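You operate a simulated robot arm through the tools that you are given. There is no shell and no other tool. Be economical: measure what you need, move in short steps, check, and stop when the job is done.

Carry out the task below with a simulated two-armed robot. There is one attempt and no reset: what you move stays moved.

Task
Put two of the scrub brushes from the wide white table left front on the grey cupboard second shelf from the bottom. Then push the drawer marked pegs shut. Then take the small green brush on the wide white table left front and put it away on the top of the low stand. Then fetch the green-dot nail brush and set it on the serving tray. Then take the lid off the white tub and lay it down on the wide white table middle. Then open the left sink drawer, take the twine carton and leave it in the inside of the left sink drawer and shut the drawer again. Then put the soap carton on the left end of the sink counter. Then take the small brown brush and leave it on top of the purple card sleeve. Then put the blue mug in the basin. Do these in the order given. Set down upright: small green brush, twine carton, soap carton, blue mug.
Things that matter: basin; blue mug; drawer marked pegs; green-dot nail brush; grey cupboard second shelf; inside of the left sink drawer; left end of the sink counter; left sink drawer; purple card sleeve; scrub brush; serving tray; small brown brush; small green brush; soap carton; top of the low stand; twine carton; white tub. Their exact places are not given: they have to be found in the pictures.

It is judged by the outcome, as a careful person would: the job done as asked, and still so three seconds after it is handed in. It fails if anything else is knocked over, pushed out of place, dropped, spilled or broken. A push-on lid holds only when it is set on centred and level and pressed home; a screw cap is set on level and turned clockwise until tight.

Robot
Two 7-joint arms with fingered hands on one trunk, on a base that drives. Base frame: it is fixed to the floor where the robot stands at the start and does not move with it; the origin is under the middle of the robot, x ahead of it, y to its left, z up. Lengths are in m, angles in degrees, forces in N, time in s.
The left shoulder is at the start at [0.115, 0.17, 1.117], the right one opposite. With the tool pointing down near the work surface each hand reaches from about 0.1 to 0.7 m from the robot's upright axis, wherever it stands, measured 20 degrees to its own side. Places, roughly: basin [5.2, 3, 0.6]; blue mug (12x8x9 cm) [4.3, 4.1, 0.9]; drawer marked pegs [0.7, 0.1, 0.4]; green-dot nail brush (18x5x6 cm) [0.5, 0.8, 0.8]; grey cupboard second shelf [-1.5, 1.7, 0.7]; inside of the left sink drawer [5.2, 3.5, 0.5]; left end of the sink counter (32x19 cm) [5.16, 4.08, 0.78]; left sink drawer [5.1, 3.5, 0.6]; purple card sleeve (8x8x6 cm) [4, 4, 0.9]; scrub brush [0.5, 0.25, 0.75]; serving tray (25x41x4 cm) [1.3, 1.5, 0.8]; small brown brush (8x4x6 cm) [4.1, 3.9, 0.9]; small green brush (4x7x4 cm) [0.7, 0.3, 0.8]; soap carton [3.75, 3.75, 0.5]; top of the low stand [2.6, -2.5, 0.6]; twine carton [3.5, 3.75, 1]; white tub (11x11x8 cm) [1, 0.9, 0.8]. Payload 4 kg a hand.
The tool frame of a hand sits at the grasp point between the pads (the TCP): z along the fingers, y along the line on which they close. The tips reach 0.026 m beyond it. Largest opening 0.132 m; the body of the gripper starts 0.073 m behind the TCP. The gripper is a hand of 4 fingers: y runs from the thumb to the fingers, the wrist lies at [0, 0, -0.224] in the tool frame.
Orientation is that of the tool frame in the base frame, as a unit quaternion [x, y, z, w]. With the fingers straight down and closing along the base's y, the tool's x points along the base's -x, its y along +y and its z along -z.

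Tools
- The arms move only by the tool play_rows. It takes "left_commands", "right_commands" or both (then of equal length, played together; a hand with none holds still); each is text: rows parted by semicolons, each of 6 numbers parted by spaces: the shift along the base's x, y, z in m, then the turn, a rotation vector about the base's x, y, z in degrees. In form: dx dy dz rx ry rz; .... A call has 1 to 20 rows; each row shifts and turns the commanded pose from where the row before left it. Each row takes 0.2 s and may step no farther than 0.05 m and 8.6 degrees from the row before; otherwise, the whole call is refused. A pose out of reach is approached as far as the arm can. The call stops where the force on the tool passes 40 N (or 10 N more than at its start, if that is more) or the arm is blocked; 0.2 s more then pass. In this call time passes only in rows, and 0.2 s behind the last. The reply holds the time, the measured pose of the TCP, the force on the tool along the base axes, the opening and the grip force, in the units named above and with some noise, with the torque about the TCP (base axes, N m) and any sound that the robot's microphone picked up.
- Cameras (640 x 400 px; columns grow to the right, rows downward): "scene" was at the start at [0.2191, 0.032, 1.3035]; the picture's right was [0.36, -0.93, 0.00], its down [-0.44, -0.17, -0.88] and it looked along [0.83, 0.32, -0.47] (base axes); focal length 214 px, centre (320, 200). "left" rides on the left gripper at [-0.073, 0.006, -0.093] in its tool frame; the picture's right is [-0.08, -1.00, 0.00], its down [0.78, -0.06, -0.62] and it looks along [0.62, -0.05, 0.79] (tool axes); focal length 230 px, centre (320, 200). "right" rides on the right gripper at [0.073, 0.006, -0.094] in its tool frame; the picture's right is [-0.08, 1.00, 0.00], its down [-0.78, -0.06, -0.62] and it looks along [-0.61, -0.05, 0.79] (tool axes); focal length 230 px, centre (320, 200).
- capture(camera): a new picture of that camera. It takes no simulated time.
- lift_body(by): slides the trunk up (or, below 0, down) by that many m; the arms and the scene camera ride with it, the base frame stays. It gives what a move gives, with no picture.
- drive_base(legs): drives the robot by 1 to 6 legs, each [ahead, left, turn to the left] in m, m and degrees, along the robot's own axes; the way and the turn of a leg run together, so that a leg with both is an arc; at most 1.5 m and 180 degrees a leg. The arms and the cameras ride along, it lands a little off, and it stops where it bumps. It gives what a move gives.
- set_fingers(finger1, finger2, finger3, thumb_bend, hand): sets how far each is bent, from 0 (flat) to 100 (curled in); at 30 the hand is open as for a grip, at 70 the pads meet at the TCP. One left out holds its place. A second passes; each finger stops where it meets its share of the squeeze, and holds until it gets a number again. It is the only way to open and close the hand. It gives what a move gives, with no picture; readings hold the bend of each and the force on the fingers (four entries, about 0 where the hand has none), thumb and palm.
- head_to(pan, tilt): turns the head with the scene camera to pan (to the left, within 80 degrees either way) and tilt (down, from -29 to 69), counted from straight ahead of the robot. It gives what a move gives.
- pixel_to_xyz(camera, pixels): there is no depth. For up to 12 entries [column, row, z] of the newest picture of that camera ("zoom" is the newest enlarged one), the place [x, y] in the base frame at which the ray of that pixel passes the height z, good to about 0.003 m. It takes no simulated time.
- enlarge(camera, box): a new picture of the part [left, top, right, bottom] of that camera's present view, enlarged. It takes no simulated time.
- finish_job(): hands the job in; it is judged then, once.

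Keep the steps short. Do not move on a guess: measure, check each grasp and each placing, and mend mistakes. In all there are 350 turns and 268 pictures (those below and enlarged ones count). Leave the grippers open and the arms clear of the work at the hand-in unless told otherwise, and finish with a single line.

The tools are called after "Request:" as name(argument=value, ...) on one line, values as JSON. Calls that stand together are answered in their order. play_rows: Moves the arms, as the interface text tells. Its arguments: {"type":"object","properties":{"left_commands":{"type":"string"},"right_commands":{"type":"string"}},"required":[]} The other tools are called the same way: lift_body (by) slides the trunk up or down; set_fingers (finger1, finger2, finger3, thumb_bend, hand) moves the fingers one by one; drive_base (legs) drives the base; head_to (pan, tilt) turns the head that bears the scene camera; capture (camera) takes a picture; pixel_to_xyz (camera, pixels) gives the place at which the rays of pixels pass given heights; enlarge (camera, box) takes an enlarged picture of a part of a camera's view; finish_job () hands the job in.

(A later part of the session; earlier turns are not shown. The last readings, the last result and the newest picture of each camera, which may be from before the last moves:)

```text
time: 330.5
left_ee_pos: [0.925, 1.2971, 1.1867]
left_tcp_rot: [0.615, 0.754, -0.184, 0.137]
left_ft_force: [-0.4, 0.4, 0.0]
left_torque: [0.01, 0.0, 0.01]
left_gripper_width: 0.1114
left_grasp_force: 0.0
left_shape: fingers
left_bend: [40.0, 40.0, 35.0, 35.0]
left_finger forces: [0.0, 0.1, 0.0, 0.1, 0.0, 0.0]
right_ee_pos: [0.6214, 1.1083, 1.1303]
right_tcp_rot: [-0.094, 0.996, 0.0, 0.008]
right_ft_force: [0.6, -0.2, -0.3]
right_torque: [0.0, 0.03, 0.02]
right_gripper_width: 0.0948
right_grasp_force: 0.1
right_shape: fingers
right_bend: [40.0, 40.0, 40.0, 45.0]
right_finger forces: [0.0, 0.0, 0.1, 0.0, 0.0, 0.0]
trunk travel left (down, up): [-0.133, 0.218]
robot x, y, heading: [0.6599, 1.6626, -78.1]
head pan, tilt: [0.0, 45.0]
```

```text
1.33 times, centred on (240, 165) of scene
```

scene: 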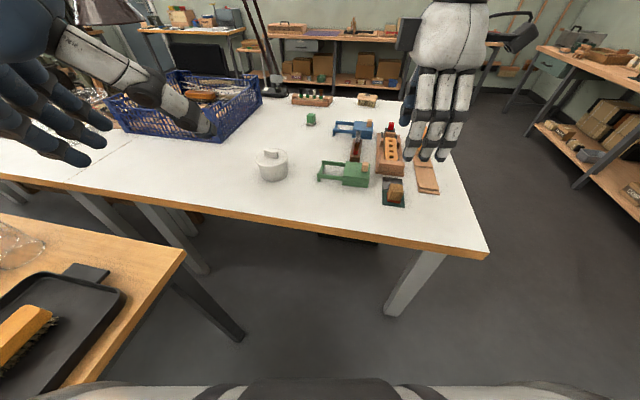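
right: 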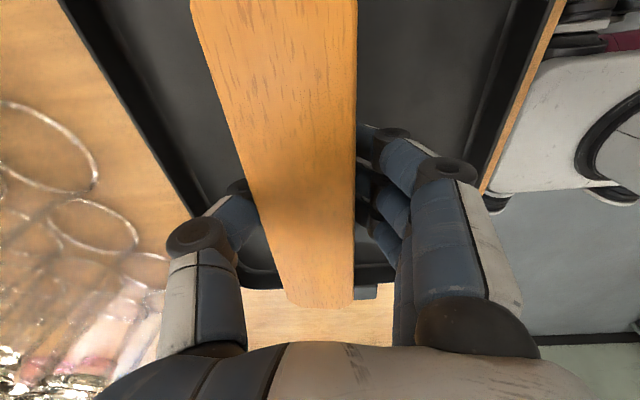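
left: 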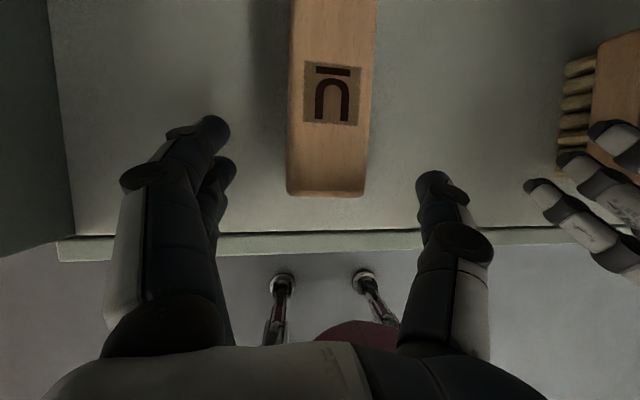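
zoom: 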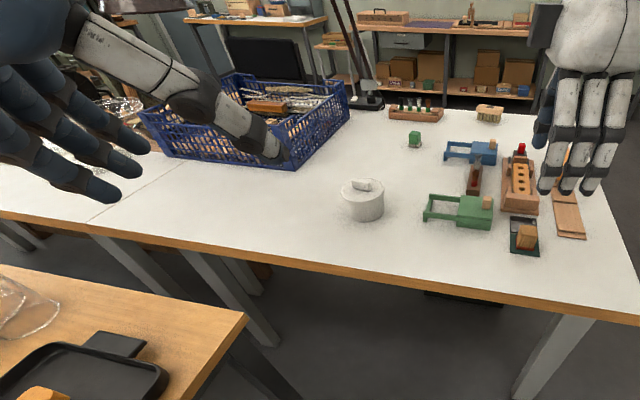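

The white table spans x 0.33–1.70, y 0.02–1.07; its middle is about (1.0, 0.55). The tub is at ≈(1.0, 0.87). I drive a bit closer and take a careful look at the lid.

Request:
drive_base(legs=[[0.2, 0.08, 0]])

Request:
head_to(pan=0, tilt=55)

Request:
capture(camera="scene")

Request:
capture(camera="left")

```text
time: 332.1
left_ee_pos: [1.0444, 1.1178, 1.1874]
left_tcp_rot: [0.616, 0.754, -0.184, 0.136]
left_ft_force: [0.6, 0.2, -0.7]
left_torque: [0.01, -0.02, -0.02]
left_gripper_width: 0.1115
left_grasp_force: 0.0
left_shape: fingers
left_bend: [40.0, 40.0, 35.0, 35.0]
left_finger forces: [0.0, 0.0, 0.1, 0.1, 0.0, 0.0]
right_ee_pos: [0.7392, 0.93, 1.1312]
right_tcp_rot: [-0.093, 0.996, 0.0, 0.008]
right_ft_force: [-0.2, 0.2, 0.7]
right_torque: [0.0, 0.0, 0.01]
right_gripper_width: 0.0948
right_grasp_force: 0.0
right_shape: fingers
right_bend: [40.0, 40.0, 40.0, 45.0]
right_finger forces: [0.1, 0.0, 0.0, 0.0, 0.1, 0.0]
trunk travel left (down, up): [-0.133, 0.218]
robot x, y, heading: [0.7784, 1.4798, -78.5]
head pan, tilt: [0.0, 45.0]
```

```text
time: 332.9
left_ee_pos: [1.0436, 1.1186, 1.1876]
left_tcp_rot: [0.615, 0.754, -0.184, 0.137]
left_ft_force: [0.0, 0.5, 0.0]
left_torque: [0.0, 0.02, 0.02]
left_gripper_width: 0.1114
left_grasp_force: 0.1
left_shape: fingers
left_bend: [40.0, 40.0, 35.0, 35.0]
left_finger forces: [0.0, 0.0, 0.0, 0.0, 0.0, 0.1]
right_ee_pos: [0.7382, 0.9312, 1.1309]
right_tcp_rot: [-0.093, 0.996, 0.0, 0.007]
right_ft_force: [0.7, -0.5, -0.2]
right_torque: [-0.01, -0.01, 0.0]
right_gripper_width: 0.0949
right_grasp_force: 0.1
right_shape: fingers
right_bend: [40.0, 40.0, 40.0, 45.0]
right_finger forces: [0.0, 0.1, 0.0, 0.0, 0.0, 0.0]
trunk travel left (down, up): [-0.133, 0.218]
robot x, y, heading: [0.7818, 1.4781, -78.5]
head pan, tilt: [0.0, 55.0]
```

```text
156 pictures are left
```

scene: 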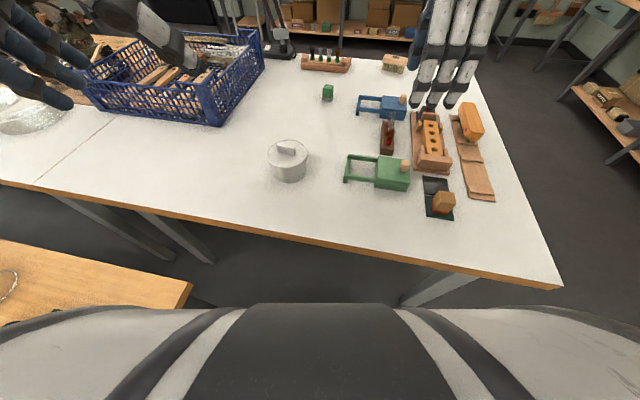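

```text
155 pictures are left
```

left: 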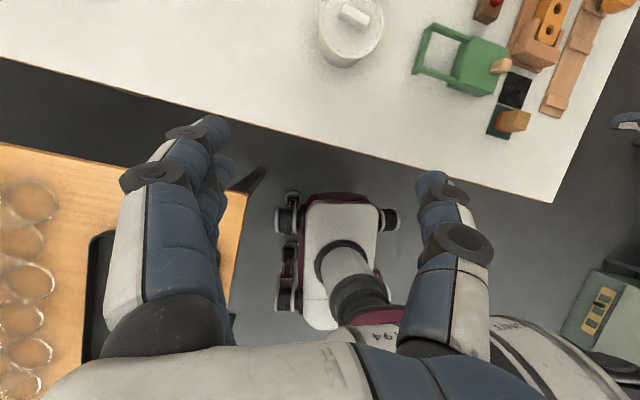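

Request:
enlarge(camera="left", box=[290, 0, 410, 80])

Request:
enlarge(camera="scene", box=[240, 120, 340, 190])

Request:
pixel_to_xyz(camera="left", pixels=[[352, 15, 0.86], [352, 15, 0.84], [335, 20, 0.84]])

Request:
pixel_to_xyz(camera="scene", pixels=[[286, 148, 0.86], [286, 148, 0.84], [288, 154, 0.84], [288, 154, 0.82], [267, 155, 0.84], [308, 155, 0.84]])

```text
5.00 times, centred on (350, 40) of left
```

zoom: 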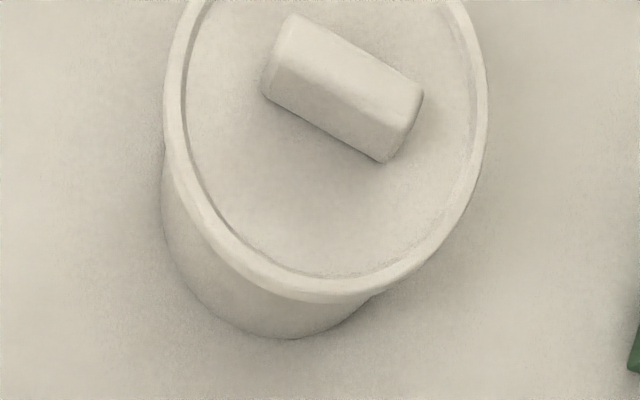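

```text
5.71 times, centred on (290, 155) of scene
```

zoom: 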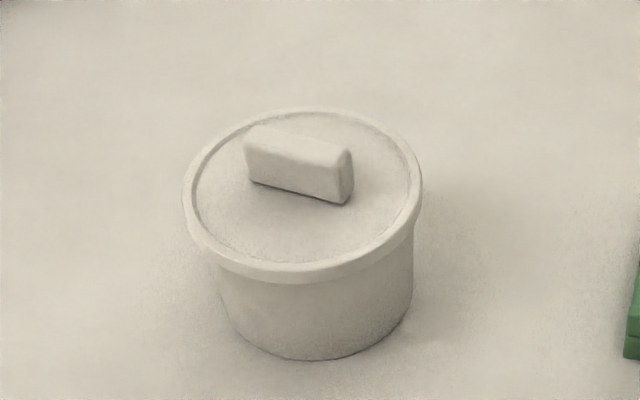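

```text
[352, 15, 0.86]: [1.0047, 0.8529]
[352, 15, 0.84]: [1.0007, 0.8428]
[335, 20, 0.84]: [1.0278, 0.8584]
```

```text
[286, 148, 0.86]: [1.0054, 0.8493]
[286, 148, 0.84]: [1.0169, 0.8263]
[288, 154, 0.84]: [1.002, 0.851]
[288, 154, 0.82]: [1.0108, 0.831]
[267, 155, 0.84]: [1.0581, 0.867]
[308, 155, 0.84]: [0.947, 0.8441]
```

Request:
pixel_to_xyz(camera="scene", pixels=[[277.5, 145.5, 0.865], [294.5, 149.5, 0.865], [279, 152, 0.845], [294, 155.5, 0.845]])

```text
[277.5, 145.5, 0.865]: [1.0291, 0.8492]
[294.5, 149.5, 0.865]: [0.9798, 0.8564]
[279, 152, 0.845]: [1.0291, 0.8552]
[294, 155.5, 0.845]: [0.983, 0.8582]
```

I want to know how close the base may come to the table; I measure the base's front wheels in the left picture.

Request:
pixel_to_xyz(camera="left", pixels=[[292, 195, 0.05], [390, 215, 0.05], [292, 195, 0.15], [390, 215, 0.15], [345, 205, 0.3], [345, 240, 0.7], [345, 205, 0.2]])

Request:
head_to(pan=0, tilt=69)

Request:
capture(camera="scene")

```text
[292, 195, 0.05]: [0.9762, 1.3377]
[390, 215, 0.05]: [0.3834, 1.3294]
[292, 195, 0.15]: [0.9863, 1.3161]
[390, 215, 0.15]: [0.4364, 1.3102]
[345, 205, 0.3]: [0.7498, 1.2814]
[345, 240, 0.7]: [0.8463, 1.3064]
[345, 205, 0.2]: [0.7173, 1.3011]
```

```text
time: 333.6
left_ee_pos: [1.0433, 1.116, 1.1867]
left_tcp_rot: [0.615, 0.755, -0.184, 0.136]
left_ft_force: [-0.4, 1.0, 0.4]
left_torque: [0.01, 0.01, 0.03]
left_gripper_width: 0.1117
left_grasp_force: 0.1
left_shape: fingers
left_bend: [40.0, 40.0, 35.0, 35.0]
left_finger forces: [0.1, 0.1, 0.0, 0.0, 0.0, 0.0]
right_ee_pos: [0.74, 0.9305, 1.1303]
right_tcp_rot: [-0.093, 0.996, 0.0, 0.007]
right_ft_force: [0.4, 0.4, 0.6]
right_torque: [-0.01, 0.01, 0.03]
right_gripper_width: 0.0948
right_grasp_force: 0.0
right_shape: fingers
right_bend: [40.0, 40.0, 40.0, 45.0]
right_finger forces: [0.0, 0.0, 0.0, 0.0, 0.1, 0.0]
trunk travel left (down, up): [-0.133, 0.218]
robot x, y, heading: [0.7775, 1.4813, -78.2]
head pan, tilt: [0.0, 68.8]
```

```text
152 pictures are left
```

scene: 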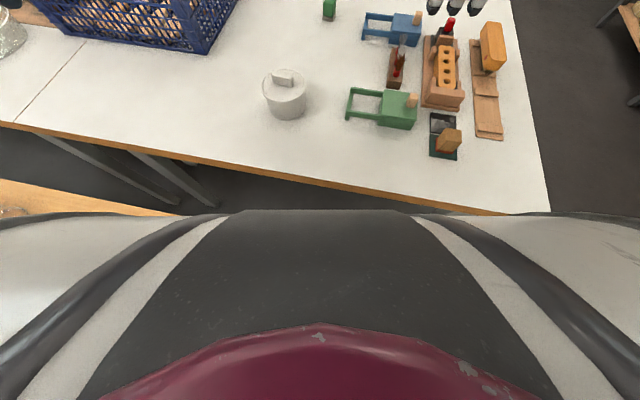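

The base front sits about 0.2 m ahead of centre, so I can come to ≈ 0.25 m from the table edge. I move 14 cm closer in small legs, keeping away from the bench corner.

Request:
drive_base(legs=[[0.09, -0.06, 0], [0.05, 0, 0]])

Request:
capture(camera="scene")

Request:
capture(camera="right")

```text
time: 335.4
left_ee_pos: [1.0114, 0.9671, 1.1863]
left_tcp_rot: [0.616, 0.754, -0.184, 0.136]
left_ft_force: [0.0, -0.5, -0.4]
left_torque: [0.03, -0.01, 0.03]
left_gripper_width: 0.1113
left_grasp_force: 0.0
left_shape: fingers
left_bend: [40.0, 40.0, 35.0, 35.0]
left_finger forces: [0.1, 0.0, 0.1, 0.0, 0.0, 0.1]
right_ee_pos: [0.7065, 0.7803, 1.1302]
right_tcp_rot: [-0.092, 0.996, 0.001, 0.007]
right_ft_force: [-0.4, 0.0, -0.4]
right_torque: [-0.03, -0.02, 0.01]
right_gripper_width: 0.0947
right_grasp_force: 0.0
right_shape: fingers
right_bend: [40.0, 40.0, 40.0, 45.0]
right_finger forces: [0.0, 0.1, 0.1, 0.1, 0.0, 0.1]
trunk travel left (down, up): [-0.133, 0.218]
robot x, y, heading: [0.7441, 1.3324, -78.2]
head pan, tilt: [0.0, 68.8]
```

```text
151 pictures are left
```

scene: 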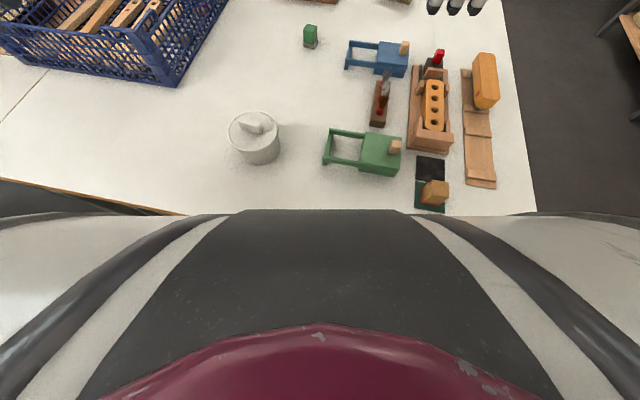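

```text
150 pictures are left
```

right: 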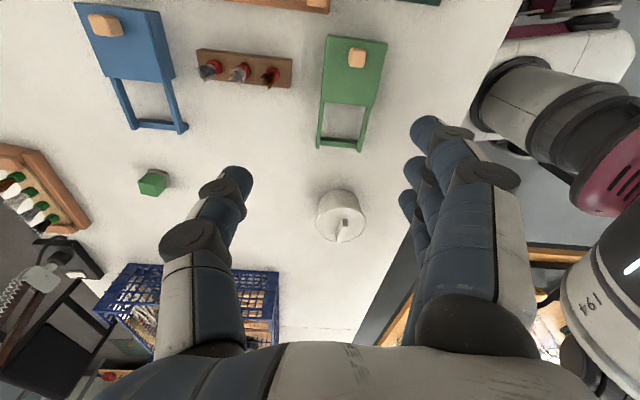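

The tub lid's bar handle runs nearly along x (≈ −8°), so I grip across y with the left hand: upright it (rx +26°) and yaw −108°.

Request:
play_rows(left_commands="0 0 0 6.6 -1.2 0; 0 0 0 6.6 0 0; 0 0 0 6.6 0 0; 0 0 0 6.6 0 0; 0 0 0 0 0 -8.3; 0 0 0 0 0 -8.3; 0 0 0 0 0 -8.3; 0 0 0 0 0 -8.3; 0 0 0 0 0 -8.3; 0 0 0 0 0 -8.3; 0 0 0 0 0 -8.3; 0 0 0 0 0 -8.3; 0 0 0 0 0 -8.3; 0 0 0 0 0 -8.3; 0 0 0 0 0 -8.3; 0 0 0 0 0 -8.3; 0 0 0 0 0 -8.3")

Request:
set_fingers(hand="left", finger1=50, finger2=50, finger3=50, thumb_bend=50)

Request:
capture(camera="left")

```text
time: 339.0
left_ee_pos: [1.0118, 0.9681, 1.187]
left_tcp_rot: [0.998, -0.058, 0.0, -0.001]
left_ft_force: [0.3, -0.1, -0.1]
left_torque: [-0.03, 0.03, -0.01]
left_gripper_width: 0.1116
left_grasp_force: 0.1
left_shape: fingers
left_bend: [40.0, 40.0, 35.0, 35.0]
left_finger forces: [0.0, 0.0, 0.0, 0.0, 0.1, 0.0]
right_ee_pos: [0.7067, 0.7814, 1.1309]
right_tcp_rot: [-0.092, 0.996, -0.001, 0.006]
right_ft_force: [0.0, 0.5, 0.3]
right_torque: [-0.01, 0.01, 0.02]
right_gripper_width: 0.0946
right_grasp_force: 0.2
right_shape: fingers
right_bend: [40.0, 40.0, 40.0, 45.0]
right_finger forces: [0.1, 0.0, 0.1, 0.1, 0.0, 0.1]
trunk travel left (down, up): [-0.133, 0.218]
robot x, y, heading: [0.7466, 1.3332, -78.5]
head pan, tilt: [0.0, 68.8]
```

```text
time: 340.0
left_ee_pos: [1.0099, 0.968, 1.1866]
left_tcp_rot: [0.998, -0.058, 0.001, -0.001]
left_ft_force: [-0.2, 0.5, 0.6]
left_torque: [0.0, 0.02, 0.02]
left_gripper_width: 0.0715
left_grasp_force: 0.1
left_shape: fingers
left_bend: [50.0, 50.0, 50.0, 50.0]
left_finger forces: [0.0, 0.0, 0.0, 0.0, 0.0, 0.0]
right_ee_pos: [0.7064, 0.7806, 1.13]
right_tcp_rot: [-0.093, 0.996, 0.0, 0.008]
right_ft_force: [1.0, -0.4, 0.1]
right_torque: [0.03, -0.01, 0.03]
right_gripper_width: 0.0948
right_grasp_force: 0.0
right_shape: fingers
right_bend: [40.0, 40.0, 40.0, 45.0]
right_finger forces: [0.0, 0.0, 0.1, 0.0, 0.0, 0.1]
trunk travel left (down, up): [-0.133, 0.218]
robot x, y, heading: [0.745, 1.3301, -78.8]
head pan, tilt: [0.0, 68.8]
```

```text
149 pictures are left
```

left: 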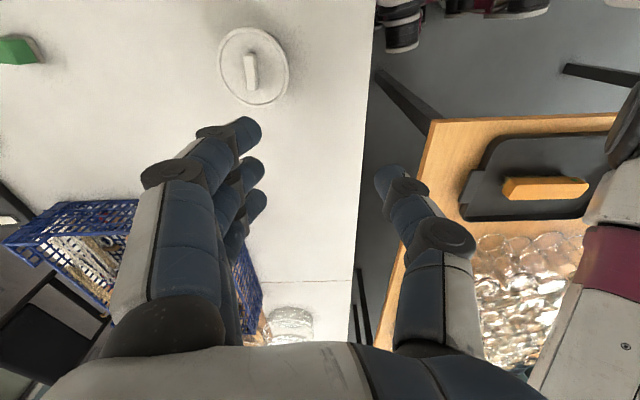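

The lid is visible at (253,67). I refine the handle's place from this view.

Request:
pixel_to_xyz(camera="left", pixels=[[251, 73, 0.865], [246, 56, 0.865], [256, 90, 0.865], [220, 66, 0.845], [289, 66, 0.845], [253, 28, 0.845], [253, 104, 0.845]])

Request:
enlarge(camera="left", box=[190, 10, 310, 120])

```text
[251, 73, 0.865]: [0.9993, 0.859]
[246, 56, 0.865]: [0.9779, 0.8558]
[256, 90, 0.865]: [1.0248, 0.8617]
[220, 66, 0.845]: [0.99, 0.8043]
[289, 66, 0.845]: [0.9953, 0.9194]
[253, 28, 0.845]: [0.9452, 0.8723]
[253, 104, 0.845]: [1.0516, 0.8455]
```

```text
3.64 times, centred on (250, 65) of left
```

zoom: 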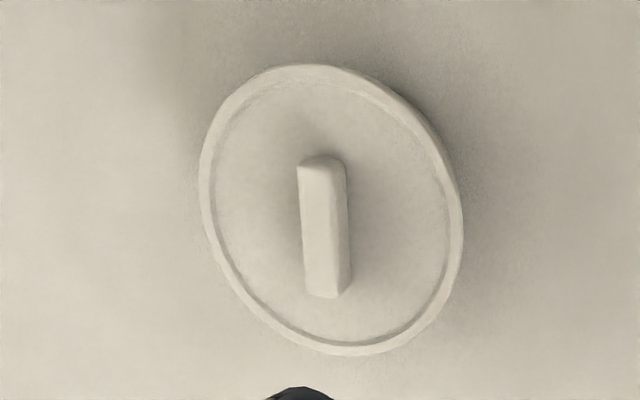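

The handle is at (1.001, 0.857), bar along x. I rotate +6.7°, move above it and go down to 0.93.

Request:
play_rows(left_commands="-0.003 -0.037 -0.02 0 0 6.7; -0.003 -0.037 -0.02 0 0 0; -0.003 -0.037 -0.02 0 0 0; 0 0 -0.045 0 0 0; 0 0 -0.045 0 0 0; 0 0 -0.045 0 0 0; 0 0 -0.045 0 0 0; 0 0 -0.017 0 0 0")

Request:
capture(camera="left")

Request:
enlarge(camera="scene", box=[180, 60, 340, 190])

```text
time: 341.8
left_ee_pos: [1.0039, 0.8569, 0.9292]
left_tcp_rot: [1.0, 0.001, 0.001, -0.001]
left_ft_force: [-0.1, -0.5, 0.2]
left_torque: [0.0, 0.01, -0.01]
left_gripper_width: 0.0713
left_grasp_force: 0.0
left_shape: fingers
left_bend: [50.0, 50.0, 50.0, 50.0]
left_finger forces: [0.1, 0.0, 0.1, 0.0, 0.0, 0.0]
right_ee_pos: [0.7065, 0.78, 1.1313]
right_tcp_rot: [-0.092, 0.996, 0.0, 0.006]
right_ft_force: [-0.1, 0.0, 0.2]
right_torque: [0.01, -0.02, -0.01]
right_gripper_width: 0.095
right_grasp_force: 0.1
right_shape: fingers
right_bend: [40.0, 40.0, 40.0, 45.0]
right_finger forces: [0.1, 0.0, 0.0, 0.0, 0.1, 0.0]
trunk travel left (down, up): [-0.133, 0.218]
robot x, y, heading: [0.7474, 1.3312, -78.6]
head pan, tilt: [0.0, 68.8]
```

```text
147 pictures are left
```

left: 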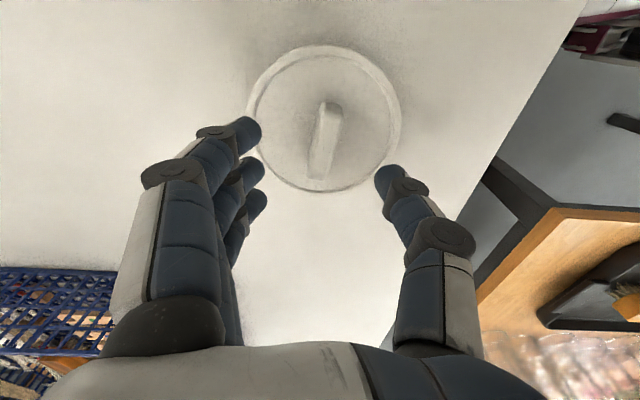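

```text
3.08 times, centred on (260, 125) of scene
```

zoom: 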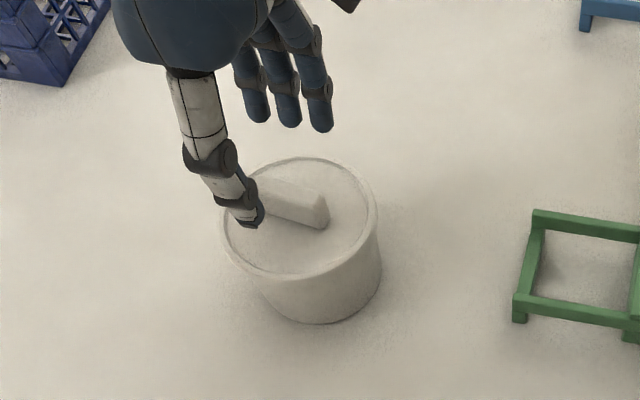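

Request:
pixel_to_xyz(camera="left", pixels=[[328, 107, 0.865], [318, 172, 0.865], [323, 140, 0.865], [323, 48, 0.845], [323, 192, 0.845], [247, 120, 0.845], [400, 120, 0.845]])

```text
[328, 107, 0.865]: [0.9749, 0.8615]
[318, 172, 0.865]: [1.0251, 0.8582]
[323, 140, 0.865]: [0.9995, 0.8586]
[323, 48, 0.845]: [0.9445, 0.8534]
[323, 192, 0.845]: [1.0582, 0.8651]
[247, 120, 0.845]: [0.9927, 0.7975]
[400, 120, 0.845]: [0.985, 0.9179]
```

Bar angle −4°, centre (1.000, 0.859). I adjust and descend toward 0.885 in small steps.

Request:
play_rows(left_commands="-0.004 0.002 -0.02 0 0 -4; 0 0 -0.01 0 0 0; 0 0 -0.006 0 0 0; 0 0 -0.005 0 0 0")

Request:
capture(camera="left")

Request:
enlarge(camera="scene", box=[180, 60, 340, 190])

```text
time: 342.8
left_ee_pos: [0.9985, 0.8584, 0.8891]
left_tcp_rot: [0.999, -0.033, 0.0, 0.0]
left_ft_force: [0.9, -0.6, 6.7]
left_torque: [0.04, -0.05, -0.02]
left_gripper_width: 0.0712
left_grasp_force: 3.3
left_shape: fingers
left_bend: [50.0, 50.0, 50.0, 50.0]
left_finger forces: [0.8, 0.9, 1.2, 0.0, 3.5, 0.1]
right_ee_pos: [0.7057, 0.7813, 1.1321]
right_tcp_rot: [-0.092, 0.996, 0.0, 0.008]
right_ft_force: [0.0, 0.3, 0.3]
right_torque: [-0.02, 0.06, 0.02]
right_gripper_width: 0.0946
right_grasp_force: 0.1
right_shape: fingers
right_bend: [40.0, 40.0, 40.0, 45.0]
right_finger forces: [0.0, 0.0, 0.0, 0.0, 0.0, 0.0]
trunk travel left (down, up): [-0.133, 0.218]
robot x, y, heading: [0.7483, 1.334, -78.6]
head pan, tilt: [0.0, 68.8]
```

```text
145 pictures are left
```

left: 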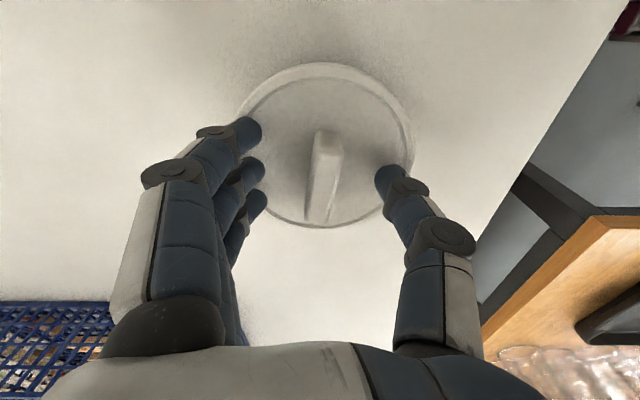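

```text
3.08 times, centred on (260, 125) of scene
```

zoom: 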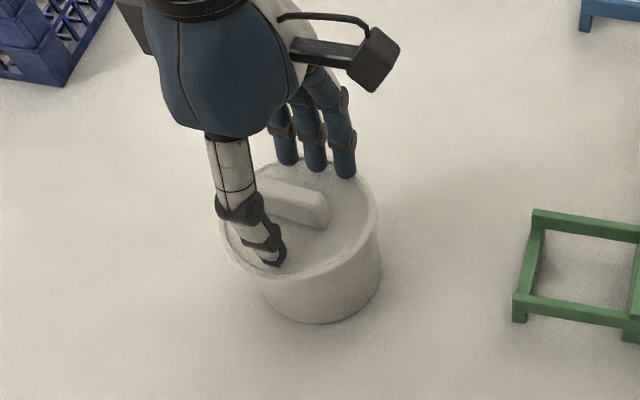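

The fingertips just touch the lid around the handle. I raise 3 mm and close on the bar.

Request:
play_rows(left_commands="0 0 0.003 0 0 0")

Request:
set_fingers(hand="left", finger1=62, finger2=62, finger3=62, thumb_bend=62)

Request:
capture(camera="left")

```text
time: 343.2
left_ee_pos: [0.9977, 0.8578, 0.8907]
left_tcp_rot: [0.999, -0.034, -0.001, -0.002]
left_ft_force: [-0.8, -0.1, -0.2]
left_torque: [0.03, 0.0, -0.03]
left_gripper_width: 0.0712
left_grasp_force: 0.1
left_shape: fingers
left_bend: [50.0, 50.0, 50.0, 50.0]
left_finger forces: [0.1, 0.0, 0.1, 0.0, 0.0, 0.1]
right_ee_pos: [0.7066, 0.7807, 1.1304]
right_tcp_rot: [-0.092, 0.996, -0.001, 0.008]
right_ft_force: [0.0, 0.0, 0.0]
right_torque: [0.03, -0.04, 0.0]
right_gripper_width: 0.0951
right_grasp_force: 0.1
right_shape: fingers
right_bend: [40.0, 40.0, 40.0, 45.0]
right_finger forces: [0.0, 0.0, 0.1, 0.0, 0.0, 0.0]
trunk travel left (down, up): [-0.133, 0.218]
robot x, y, heading: [0.7461, 1.3294, -78.4]
head pan, tilt: [0.0, 68.8]
```

```text
time: 344.2
left_ee_pos: [0.9991, 0.8585, 0.8915]
left_tcp_rot: [0.999, -0.034, 0.0, -0.001]
left_ft_force: [0.0, 0.4, -0.6]
left_torque: [-0.03, -0.01, 0.02]
left_gripper_width: 0.0342
left_grasp_force: 0.1
left_shape: fingers
left_bend: [62.0, 62.0, 62.0, 62.0]
left_finger forces: [0.1, 0.1, 0.1, 0.0, 0.0, 0.0]
right_ee_pos: [0.7066, 0.781, 1.1301]
right_tcp_rot: [-0.092, 0.996, 0.0, 0.008]
right_ft_force: [0.0, -1.3, 0.4]
right_torque: [-0.01, 0.03, 0.01]
right_gripper_width: 0.0948
right_grasp_force: 0.0
right_shape: fingers
right_bend: [40.0, 40.0, 40.0, 45.0]
right_finger forces: [0.0, 0.1, 0.1, 0.0, 0.0, 0.1]
trunk travel left (down, up): [-0.133, 0.218]
robot x, y, heading: [0.7472, 1.3363, -78.3]
head pan, tilt: [0.0, 68.8]
```

```text
143 pictures are left
```

left: 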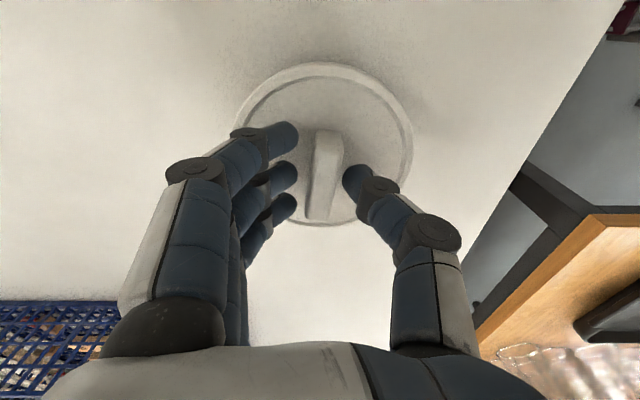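

No lid contact now, so I lower 6 mm further before the final squeeze.

Request:
play_rows(left_commands="0.001 0.001 -0.003 0 0 0; 0 0 -0.003 0 0 0; 0 0 -0.003 0 0 0")

Request:
set_fingers(hand="left", finger1=76, finger2=76, finger3=76, thumb_bend=76)

Request:
capture(camera="left")

```text
time: 345.0
left_ee_pos: [0.9991, 0.8596, 0.8866]
left_tcp_rot: [0.999, -0.033, 0.0, 0.003]
left_ft_force: [7.4, 0.6, 30.2]
left_torque: [0.41, -0.27, -0.08]
left_gripper_width: 0.0345
left_grasp_force: 15.6
left_shape: fingers
left_bend: [62.0, 62.0, 62.0, 63.0]
left_finger forces: [2.5, 2.8, 3.1, 0.0, 22.6, 0.0]
right_ee_pos: [0.7064, 0.783, 1.1333]
right_tcp_rot: [-0.093, 0.996, -0.002, 0.008]
right_ft_force: [0.1, -0.3, -0.4]
right_torque: [-0.03, 0.01, 0.02]
right_gripper_width: 0.0949
right_grasp_force: 0.0
right_shape: fingers
right_bend: [40.0, 40.0, 40.0, 45.0]
right_finger forces: [0.0, 0.0, 0.0, 0.1, 0.0, 0.0]
trunk travel left (down, up): [-0.133, 0.218]
robot x, y, heading: [0.7481, 1.3331, -78.7]
head pan, tilt: [0.0, 68.8]
```

```text
time: 346.0
left_ee_pos: [0.9985, 0.8595, 0.8837]
left_tcp_rot: [0.999, -0.034, 0.0, 0.0]
left_ft_force: [2.1, -1.1, 22.7]
left_torque: [0.51, -0.21, -0.09]
left_gripper_width: 0.0208
left_grasp_force: 29.3
left_shape: fingers
left_bend: [71.0, 71.0, 71.0, 71.0]
left_finger forces: [5.9, 6.9, 10.4, 0.0, 35.2, 0.0]
right_ee_pos: [0.7067, 0.782, 1.1325]
right_tcp_rot: [-0.092, 0.996, -0.002, 0.007]
right_ft_force: [0.4, 0.7, 1.4]
right_torque: [0.0, 0.01, -0.04]
right_gripper_width: 0.0948
right_grasp_force: 0.1
right_shape: fingers
right_bend: [40.0, 40.0, 40.0, 45.0]
right_finger forces: [0.0, 0.1, 0.0, 0.0, 0.0, 0.0]
trunk travel left (down, up): [-0.133, 0.218]
robot x, y, heading: [0.7454, 1.3309, -78.5]
head pan, tilt: [0.0, 68.8]
```

```text
142 pictures are left
```

left: 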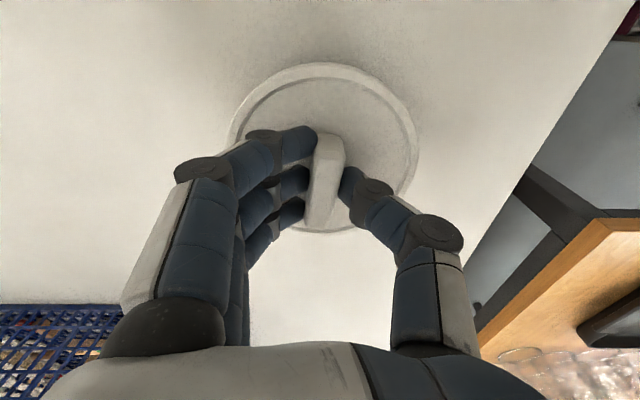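

Bar gripped (width 2 cm, 29 N). I lift slowly and check whether the lid comes off without the tub.

Request:
play_rows(left_commands="0 0 0.01 0 0 0; 0 0 0.01 0 0 0; 0 0 0.01 0 0 0")

Request:
capture(camera="scene")

```text
time: 346.8
left_ee_pos: [0.9991, 0.8613, 0.9112]
left_tcp_rot: [0.999, -0.034, 0.0, -0.001]
left_ft_force: [-0.7, -0.1, -0.5]
left_torque: [0.04, 0.01, 0.04]
left_gripper_width: 0.0206
left_grasp_force: 16.9
left_shape: fingers
left_bend: [72.0, 71.0, 71.0, 69.0]
left_finger forces: [5.1, 5.3, 6.7, 0.0, 16.7, 0.0]
right_ee_pos: [0.7071, 0.7812, 1.13]
right_tcp_rot: [-0.093, 0.996, 0.0, 0.006]
right_ft_force: [-0.1, -0.7, 0.9]
right_torque: [-0.02, -0.03, -0.02]
right_gripper_width: 0.0949
right_grasp_force: 0.0
right_shape: fingers
right_bend: [40.0, 40.0, 40.0, 45.0]
right_finger forces: [0.0, 0.1, 0.0, 0.0, 0.1, 0.0]
trunk travel left (down, up): [-0.133, 0.218]
robot x, y, heading: [0.7469, 1.3313, -78.7]
head pan, tilt: [0.0, 68.8]
```

```text
141 pictures are left
```

scene: 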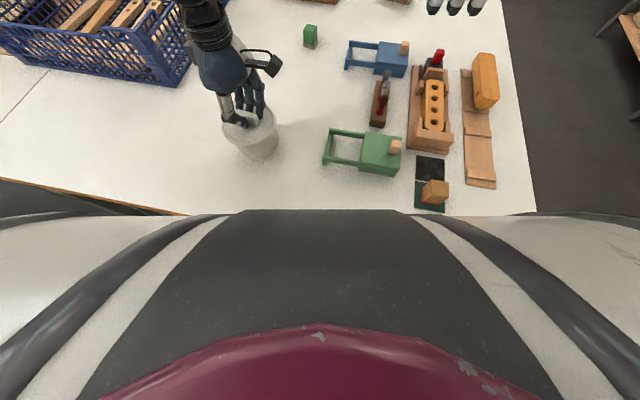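

Request:
play_rows(left_commands="0 0 0.03 0 0 0; 0 0 0.03 0 0 0")

Request:
enlarge(camera="scene", box=[150, 0, 390, 190])

Request:
capture(camera="left")

```text
time: 347.4
left_ee_pos: [0.9991, 0.8604, 0.9733]
left_tcp_rot: [0.999, -0.034, 0.0, -0.002]
left_ft_force: [0.9, 0.2, -0.5]
left_torque: [0.0, -0.02, 0.0]
left_gripper_width: 0.0208
left_grasp_force: 16.6
left_shape: fingers
left_bend: [72.0, 71.0, 71.0, 69.0]
left_finger forces: [5.2, 5.3, 6.7, 0.0, 16.7, 0.0]
right_ee_pos: [0.7052, 0.7811, 1.1311]
right_tcp_rot: [-0.093, 0.996, 0.0, 0.007]
right_ft_force: [0.2, -0.1, -0.9]
right_torque: [0.0, 0.0, -0.01]
right_gripper_width: 0.0948
right_grasp_force: 0.0
right_shape: fingers
right_bend: [40.0, 40.0, 40.0, 45.0]
right_finger forces: [0.1, 0.0, 0.1, 0.1, 0.0, 0.1]
trunk travel left (down, up): [-0.133, 0.218]
robot x, y, heading: [0.7476, 1.3294, -78.6]
head pan, tilt: [0.0, 68.8]
```

```text
2.11 times, centred on (270, 95) of scene
```

zoom: 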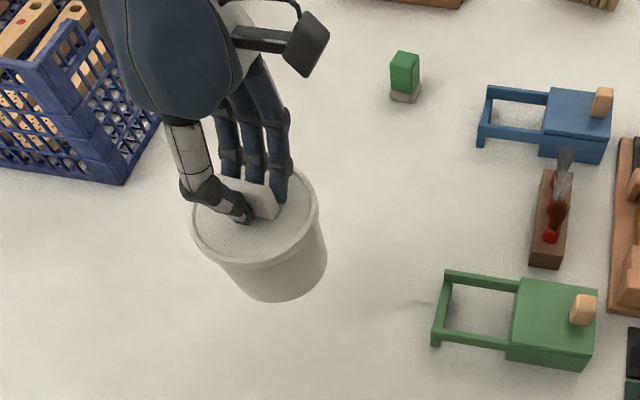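

```text
139 pictures are left
```

left: 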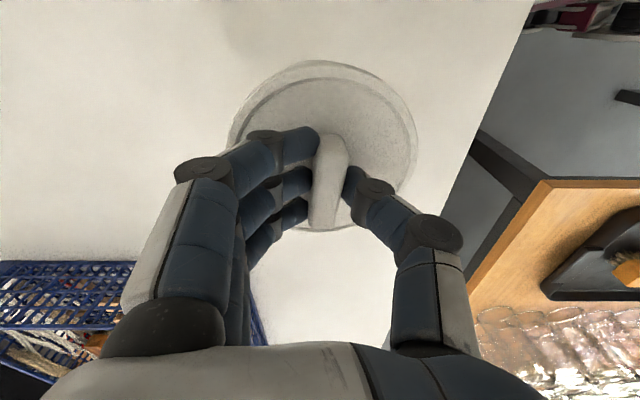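

The lid is pushed on tight: the tub came up with it. I set it back down exactly where it was, keep the left grip on the lid, and will steady the tub body with the right hand.

Request:
play_rows(left_commands="0 -0.001 -0.03 0 0 0; 0 0 -0.03 0 0 0; 0 0 -0.02 0 0 0; 0 0 -0.006 0 0 0; 0 0 -0.003 0 0 0", right_commands="0 0 0 0 0 -8.1; 0 0 0 0 0 -8.1; 0 0 0 0 0 -8.1; 0 0 0 0 0 -8.1; 0 0 0 0 0 -8.1")

Request:
play_rows(right_commands="0 0 0 0 0 -8.1; 0 0 0 0 0 -8.1; 0 0 0 0 0 -8.1; 0 0 0 0 0 -8.1; 0 0 0 0 0 -8.1; 0 0 0 0 0 -8.1; 0 0 0 -7.95 -1.62 0; 0 0 0 -7.95 -1.62 0; 0 0 0 -7.95 -1.62 0; 0 0 0 -7.95 -1.62 0; 0 0 0 -7.95 -1.62 0; 0 0 0 -7.95 -1.62 0; 0 0 0 -7.95 -1.62 0; 0 0 0 -7.95 -1.62 0")

Request:
capture(camera="scene")

```text
time: 348.6
left_ee_pos: [0.9983, 0.8589, 0.8861]
left_tcp_rot: [0.999, -0.033, 0.0, 0.001]
left_ft_force: [0.0, -2.1, 9.3]
left_torque: [0.18, -0.06, -0.01]
left_gripper_width: 0.0207
left_grasp_force: 22.0
left_shape: fingers
left_bend: [72.0, 71.0, 71.0, 69.0]
left_finger forces: [6.2, 6.4, 8.5, 0.1, 23.4, 0.0]
right_ee_pos: [0.7065, 0.7819, 1.1309]
right_tcp_rot: [0.258, 0.966, -0.002, 0.007]
right_ft_force: [-0.6, -0.1, -0.4]
right_torque: [0.01, 0.01, 0.02]
right_gripper_width: 0.0947
right_grasp_force: 0.1
right_shape: fingers
right_bend: [40.0, 40.0, 40.0, 45.0]
right_finger forces: [0.1, 0.0, 0.0, 0.0, 0.1, 0.0]
trunk travel left (down, up): [-0.133, 0.218]
robot x, y, heading: [0.7479, 1.3296, -78.2]
head pan, tilt: [0.0, 68.8]
```

```text
time: 351.6
left_ee_pos: [0.9992, 0.8588, 0.8849]
left_tcp_rot: [0.999, -0.033, 0.0, -0.001]
left_ft_force: [-2.0, -4.6, 17.9]
left_torque: [0.35, -0.05, 0.01]
left_gripper_width: 0.0206
left_grasp_force: 27.1
left_shape: fingers
left_bend: [72.0, 71.0, 71.0, 71.0]
left_finger forces: [7.1, 7.5, 10.3, 0.1, 29.3, 0.1]
right_ee_pos: [0.71, 0.7741, 1.1339]
right_tcp_rot: [0.532, 0.65, -0.344, 0.42]
right_ft_force: [0.2, -0.3, -1.2]
right_torque: [0.0, -0.03, -0.02]
right_gripper_width: 0.0946
right_grasp_force: 0.0
right_shape: fingers
right_bend: [40.0, 40.0, 40.0, 45.0]
right_finger forces: [0.1, 0.0, 0.0, 0.0, 0.1, 0.0]
right hand out of reach, approached as far as the arm can: row 14
trunk travel left (down, up): [-0.133, 0.218]
robot x, y, heading: [0.7505, 1.3328, -78.3]
head pan, tilt: [0.0, 68.8]
```

```text
138 pictures are left
```

scene: 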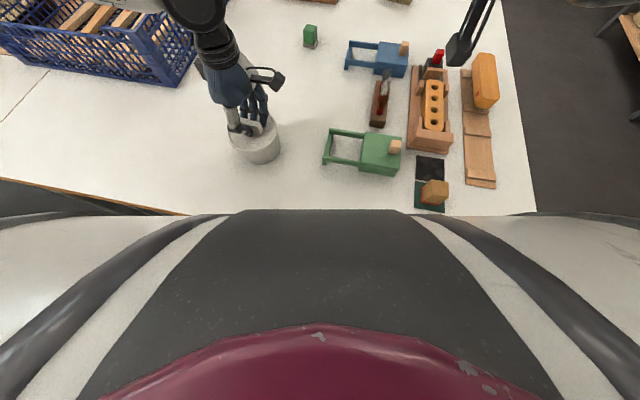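

The right hand now points forward, 24° below horizontal. I open it (top finger kept out of the way) and bring it around to the robot-side of the tub.

Request:
set_fingers(hand="right", finger1=30, finger2=30, finger3=12, thumb_bend=30)

Request:
play_rows(right_commands="0.015 0.038 -0.013 0 0 0; 0.015 0.038 -0.013 0 0 0; 0.015 0.038 -0.013 0 0 0; 0.015 0.038 -0.013 0 0 0; 0.015 0.038 -0.013 0 0 0; 0.015 0.038 -0.013 0 0 0; 0.03 0.006 -0.02 0 0 0; 0.03 0.006 -0.02 0 0 0; 0.03 0.006 -0.02 0 0 0; 0.03 0.006 -0.02 0 0 0")

Request:
capture(camera="scene")

Request:
capture(camera="right")

```text
time: 352.6
left_ee_pos: [0.9987, 0.8593, 0.8854]
left_tcp_rot: [0.999, -0.034, 0.0, -0.001]
left_ft_force: [-1.6, -3.3, 15.2]
left_torque: [0.31, -0.04, -0.03]
left_gripper_width: 0.0206
left_grasp_force: 25.4
left_shape: fingers
left_bend: [72.0, 71.0, 71.0, 71.0]
left_finger forces: [7.0, 7.1, 9.2, 0.0, 27.8, 0.1]
right_ee_pos: [0.7098, 0.7749, 1.1349]
right_tcp_rot: [0.532, 0.65, -0.345, 0.419]
right_ft_force: [-0.2, 0.2, 0.0]
right_torque: [-0.02, 0.01, 0.0]
right_gripper_width: 0.1356
right_grasp_force: 0.0
right_shape: fingers
right_bend: [30.0, 30.0, 12.0, 30.0]
right_finger forces: [0.0, 0.0, 0.1, 0.0, 0.0, 0.0]
trunk travel left (down, up): [-0.133, 0.218]
robot x, y, heading: [0.7484, 1.3331, -78.4]
head pan, tilt: [0.0, 68.8]
```

```text
time: 353.9
left_ee_pos: [0.9995, 0.8586, 0.8857]
left_tcp_rot: [0.999, -0.033, 0.0, -0.001]
left_ft_force: [0.5, -0.8, 8.2]
left_torque: [0.35, -0.06, 0.0]
left_gripper_width: 0.0208
left_grasp_force: 23.3
left_shape: fingers
left_bend: [72.0, 71.0, 71.0, 70.0]
left_finger forces: [5.8, 6.0, 6.6, 0.0, 27.9, 0.0]
right_ee_pos: [0.7805, 0.8811, 1.0926]
right_tcp_rot: [0.605, 0.578, -0.387, 0.388]
right_ft_force: [0.9, -0.6, -0.5]
right_torque: [0.01, 0.03, 0.03]
right_gripper_width: 0.1362
right_grasp_force: 0.0
right_shape: fingers
right_bend: [30.0, 30.0, 12.0, 30.0]
right_finger forces: [0.0, 0.1, 0.0, 0.0, 0.0, 0.0]
right hand out of reach, approached as far as the arm can: row 1, 2, 3, 4
trunk travel left (down, up): [-0.133, 0.218]
robot x, y, heading: [0.7494, 1.3319, -78.7]
head pan, tilt: [0.0, 68.8]
stopped in row 6 (right hand): the arm was blocked; the commanded pose is now the measured one
```

```text
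137 pictures are left
```

scene: 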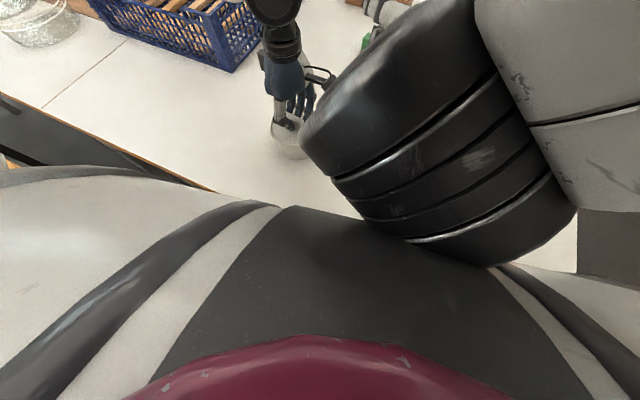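

```text
136 pictures are left
```

right: 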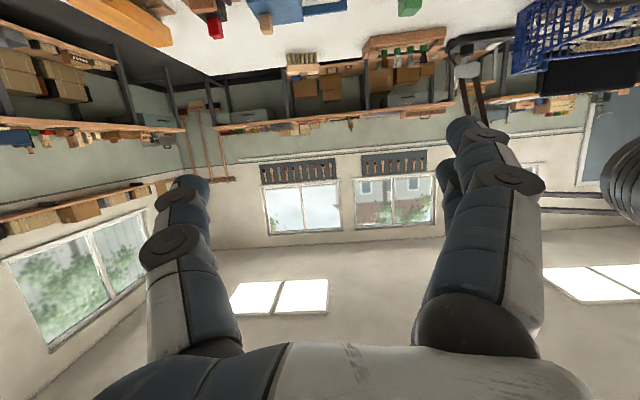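

The right arm folded into the head there – wrong approach. I move it back out and instead come from the robot's right side, leaning 50°, as with the scrub brush (cart is low enough and 16 cm away).

Request:
play_rows(right_commands="-0.02 -0.035 0.013 0 0 0; -0.02 -0.035 0.013 0 0 0; -0.02 -0.035 0.013 0 0 0; 0 0 0 7.95 1.62 0; 0 0 0 7.95 1.62 0; 0 0 0 7.95 1.62 0; 0 0 0 7.95 1.62 0; 0 0 0 7.95 1.62 0; 0 0 0 7.95 1.62 0; 0 0 0 7.95 1.62 0")

Request:
head_to(pan=0, tilt=60)

Request:
capture(camera="scene")

```text
time: 356.1
left_ee_pos: [0.9991, 0.859, 0.8855]
left_tcp_rot: [0.999, -0.034, -0.001, -0.001]
left_ft_force: [-0.2, -2.9, 12.8]
left_torque: [0.33, -0.02, -0.01]
left_gripper_width: 0.0207
left_grasp_force: 25.5
left_shape: fingers
left_bend: [72.0, 71.0, 71.0, 71.0]
left_finger forces: [7.0, 7.2, 7.4, 0.0, 30.4, 0.1]
right_ee_pos: [0.7226, 0.7804, 1.1318]
right_tcp_rot: [0.676, 0.726, -0.126, 0.006]
right_ft_force: [0.4, 0.2, 0.6]
right_torque: [0.05, 0.02, -0.03]
right_gripper_width: 0.136
right_grasp_force: 0.0
right_shape: fingers
right_bend: [30.0, 30.0, 12.0, 30.0]
right_finger forces: [0.1, 0.0, 0.0, 0.0, 0.0, 0.0]
trunk travel left (down, up): [-0.133, 0.218]
robot x, y, heading: [0.747, 1.3341, -78.6]
head pan, tilt: [0.0, 68.8]
```

```text
time: 356.8
left_ee_pos: [0.9992, 0.8597, 0.885]
left_tcp_rot: [0.999, -0.035, -0.001, -0.001]
left_ft_force: [-0.3, -3.8, 12.9]
left_torque: [0.27, -0.06, 0.02]
left_gripper_width: 0.0209
left_grasp_force: 25.4
left_shape: fingers
left_bend: [72.0, 71.0, 71.0, 71.0]
left_finger forces: [7.0, 7.1, 7.4, 0.1, 30.2, 0.0]
right_ee_pos: [0.7219, 0.7801, 1.1326]
right_tcp_rot: [0.676, 0.726, -0.127, 0.008]
right_ft_force: [-0.3, 0.6, 0.5]
right_torque: [0.0, -0.03, 0.01]
right_gripper_width: 0.1359
right_grasp_force: 0.0
right_shape: fingers
right_bend: [30.0, 30.0, 12.0, 30.0]
right_finger forces: [0.0, 0.0, 0.0, 0.1, 0.0, 0.0]
trunk travel left (down, up): [-0.133, 0.218]
robot x, y, heading: [0.7462, 1.3298, -78.5]
head pan, tilt: [0.0, 60.0]
```

```text
135 pictures are left
```

scene: 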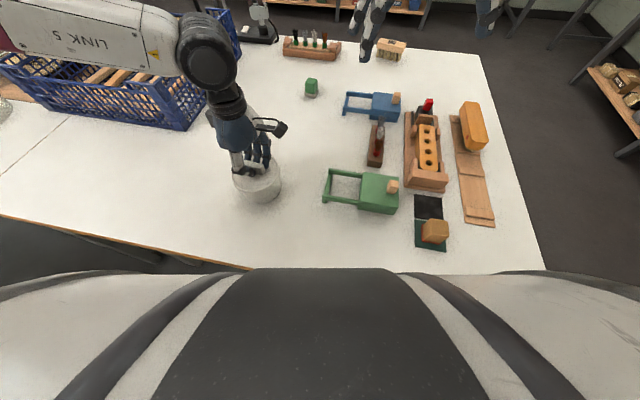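

I rotate the right hand in one go (108° about a single axis) to lean toward the tub from the right.

Request:
play_rows(right_commands="0 0 0 -1.43 -3.25 7.49; 0 0 0 -1.43 -3.25 7.49; 0 0 0 -1.43 -3.25 7.49; 0 0 0 -1.43 -3.25 7.49; 0 0 0 -1.43 -3.25 7.49; 0 0 0 -1.43 -3.25 7.49; 0 0 0 -1.43 -3.25 7.49; 0 0 0 -1.43 -3.25 7.49; 0 0 0 -1.43 -3.25 7.49; 0 0 0 -1.43 -3.25 7.49; 0 0 0 -1.43 -3.25 7.49; 0 0 0 -1.43 -3.25 7.49; 0 0 0 -1.43 -3.25 7.49")

Request:
capture(camera="scene")

Request:
capture(camera="right")

```text
time: 359.6
left_ee_pos: [0.9992, 0.8586, 0.885]
left_tcp_rot: [0.999, -0.034, 0.001, -0.001]
left_ft_force: [-0.3, -2.3, 10.4]
left_torque: [0.28, -0.06, -0.01]
left_gripper_width: 0.0209
left_grasp_force: 25.3
left_shape: fingers
left_bend: [72.0, 71.0, 71.0, 71.0]
left_finger forces: [6.6, 6.8, 7.2, 0.0, 30.0, 0.0]
right_ee_pos: [0.7225, 0.78, 1.1313]
right_tcp_rot: [-0.093, 0.901, 0.043, 0.422]
right_ft_force: [0.8, 0.3, 0.2]
right_torque: [-0.05, -0.01, 0.01]
right_gripper_width: 0.1361
right_grasp_force: 0.1
right_shape: fingers
right_bend: [30.0, 30.0, 12.0, 30.0]
right_finger forces: [0.0, 0.0, 0.0, 0.0, 0.0, 0.0]
trunk travel left (down, up): [-0.133, 0.218]
robot x, y, heading: [0.749, 1.3356, -78.4]
head pan, tilt: [0.0, 60.0]
```

```text
134 pictures are left
```

scene: 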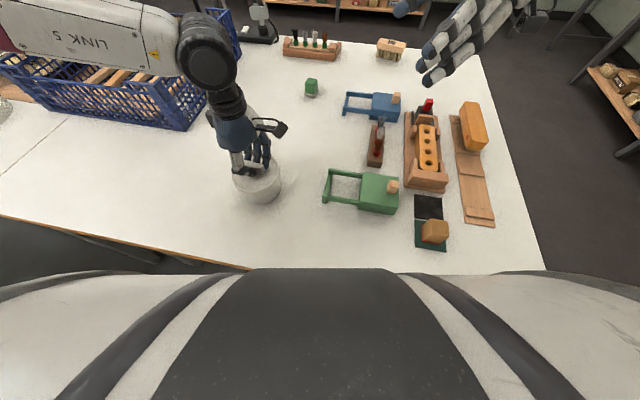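

```text
133 pictures are left
```

right: 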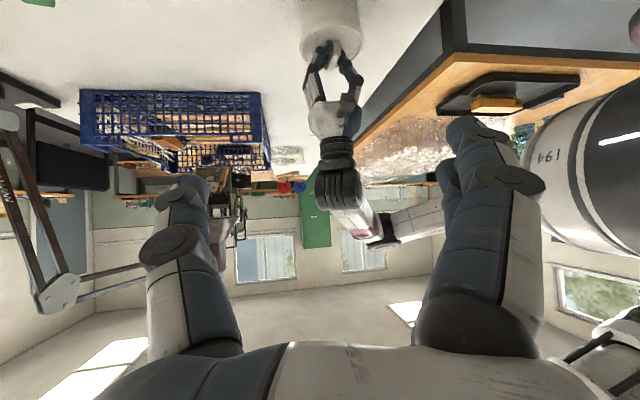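

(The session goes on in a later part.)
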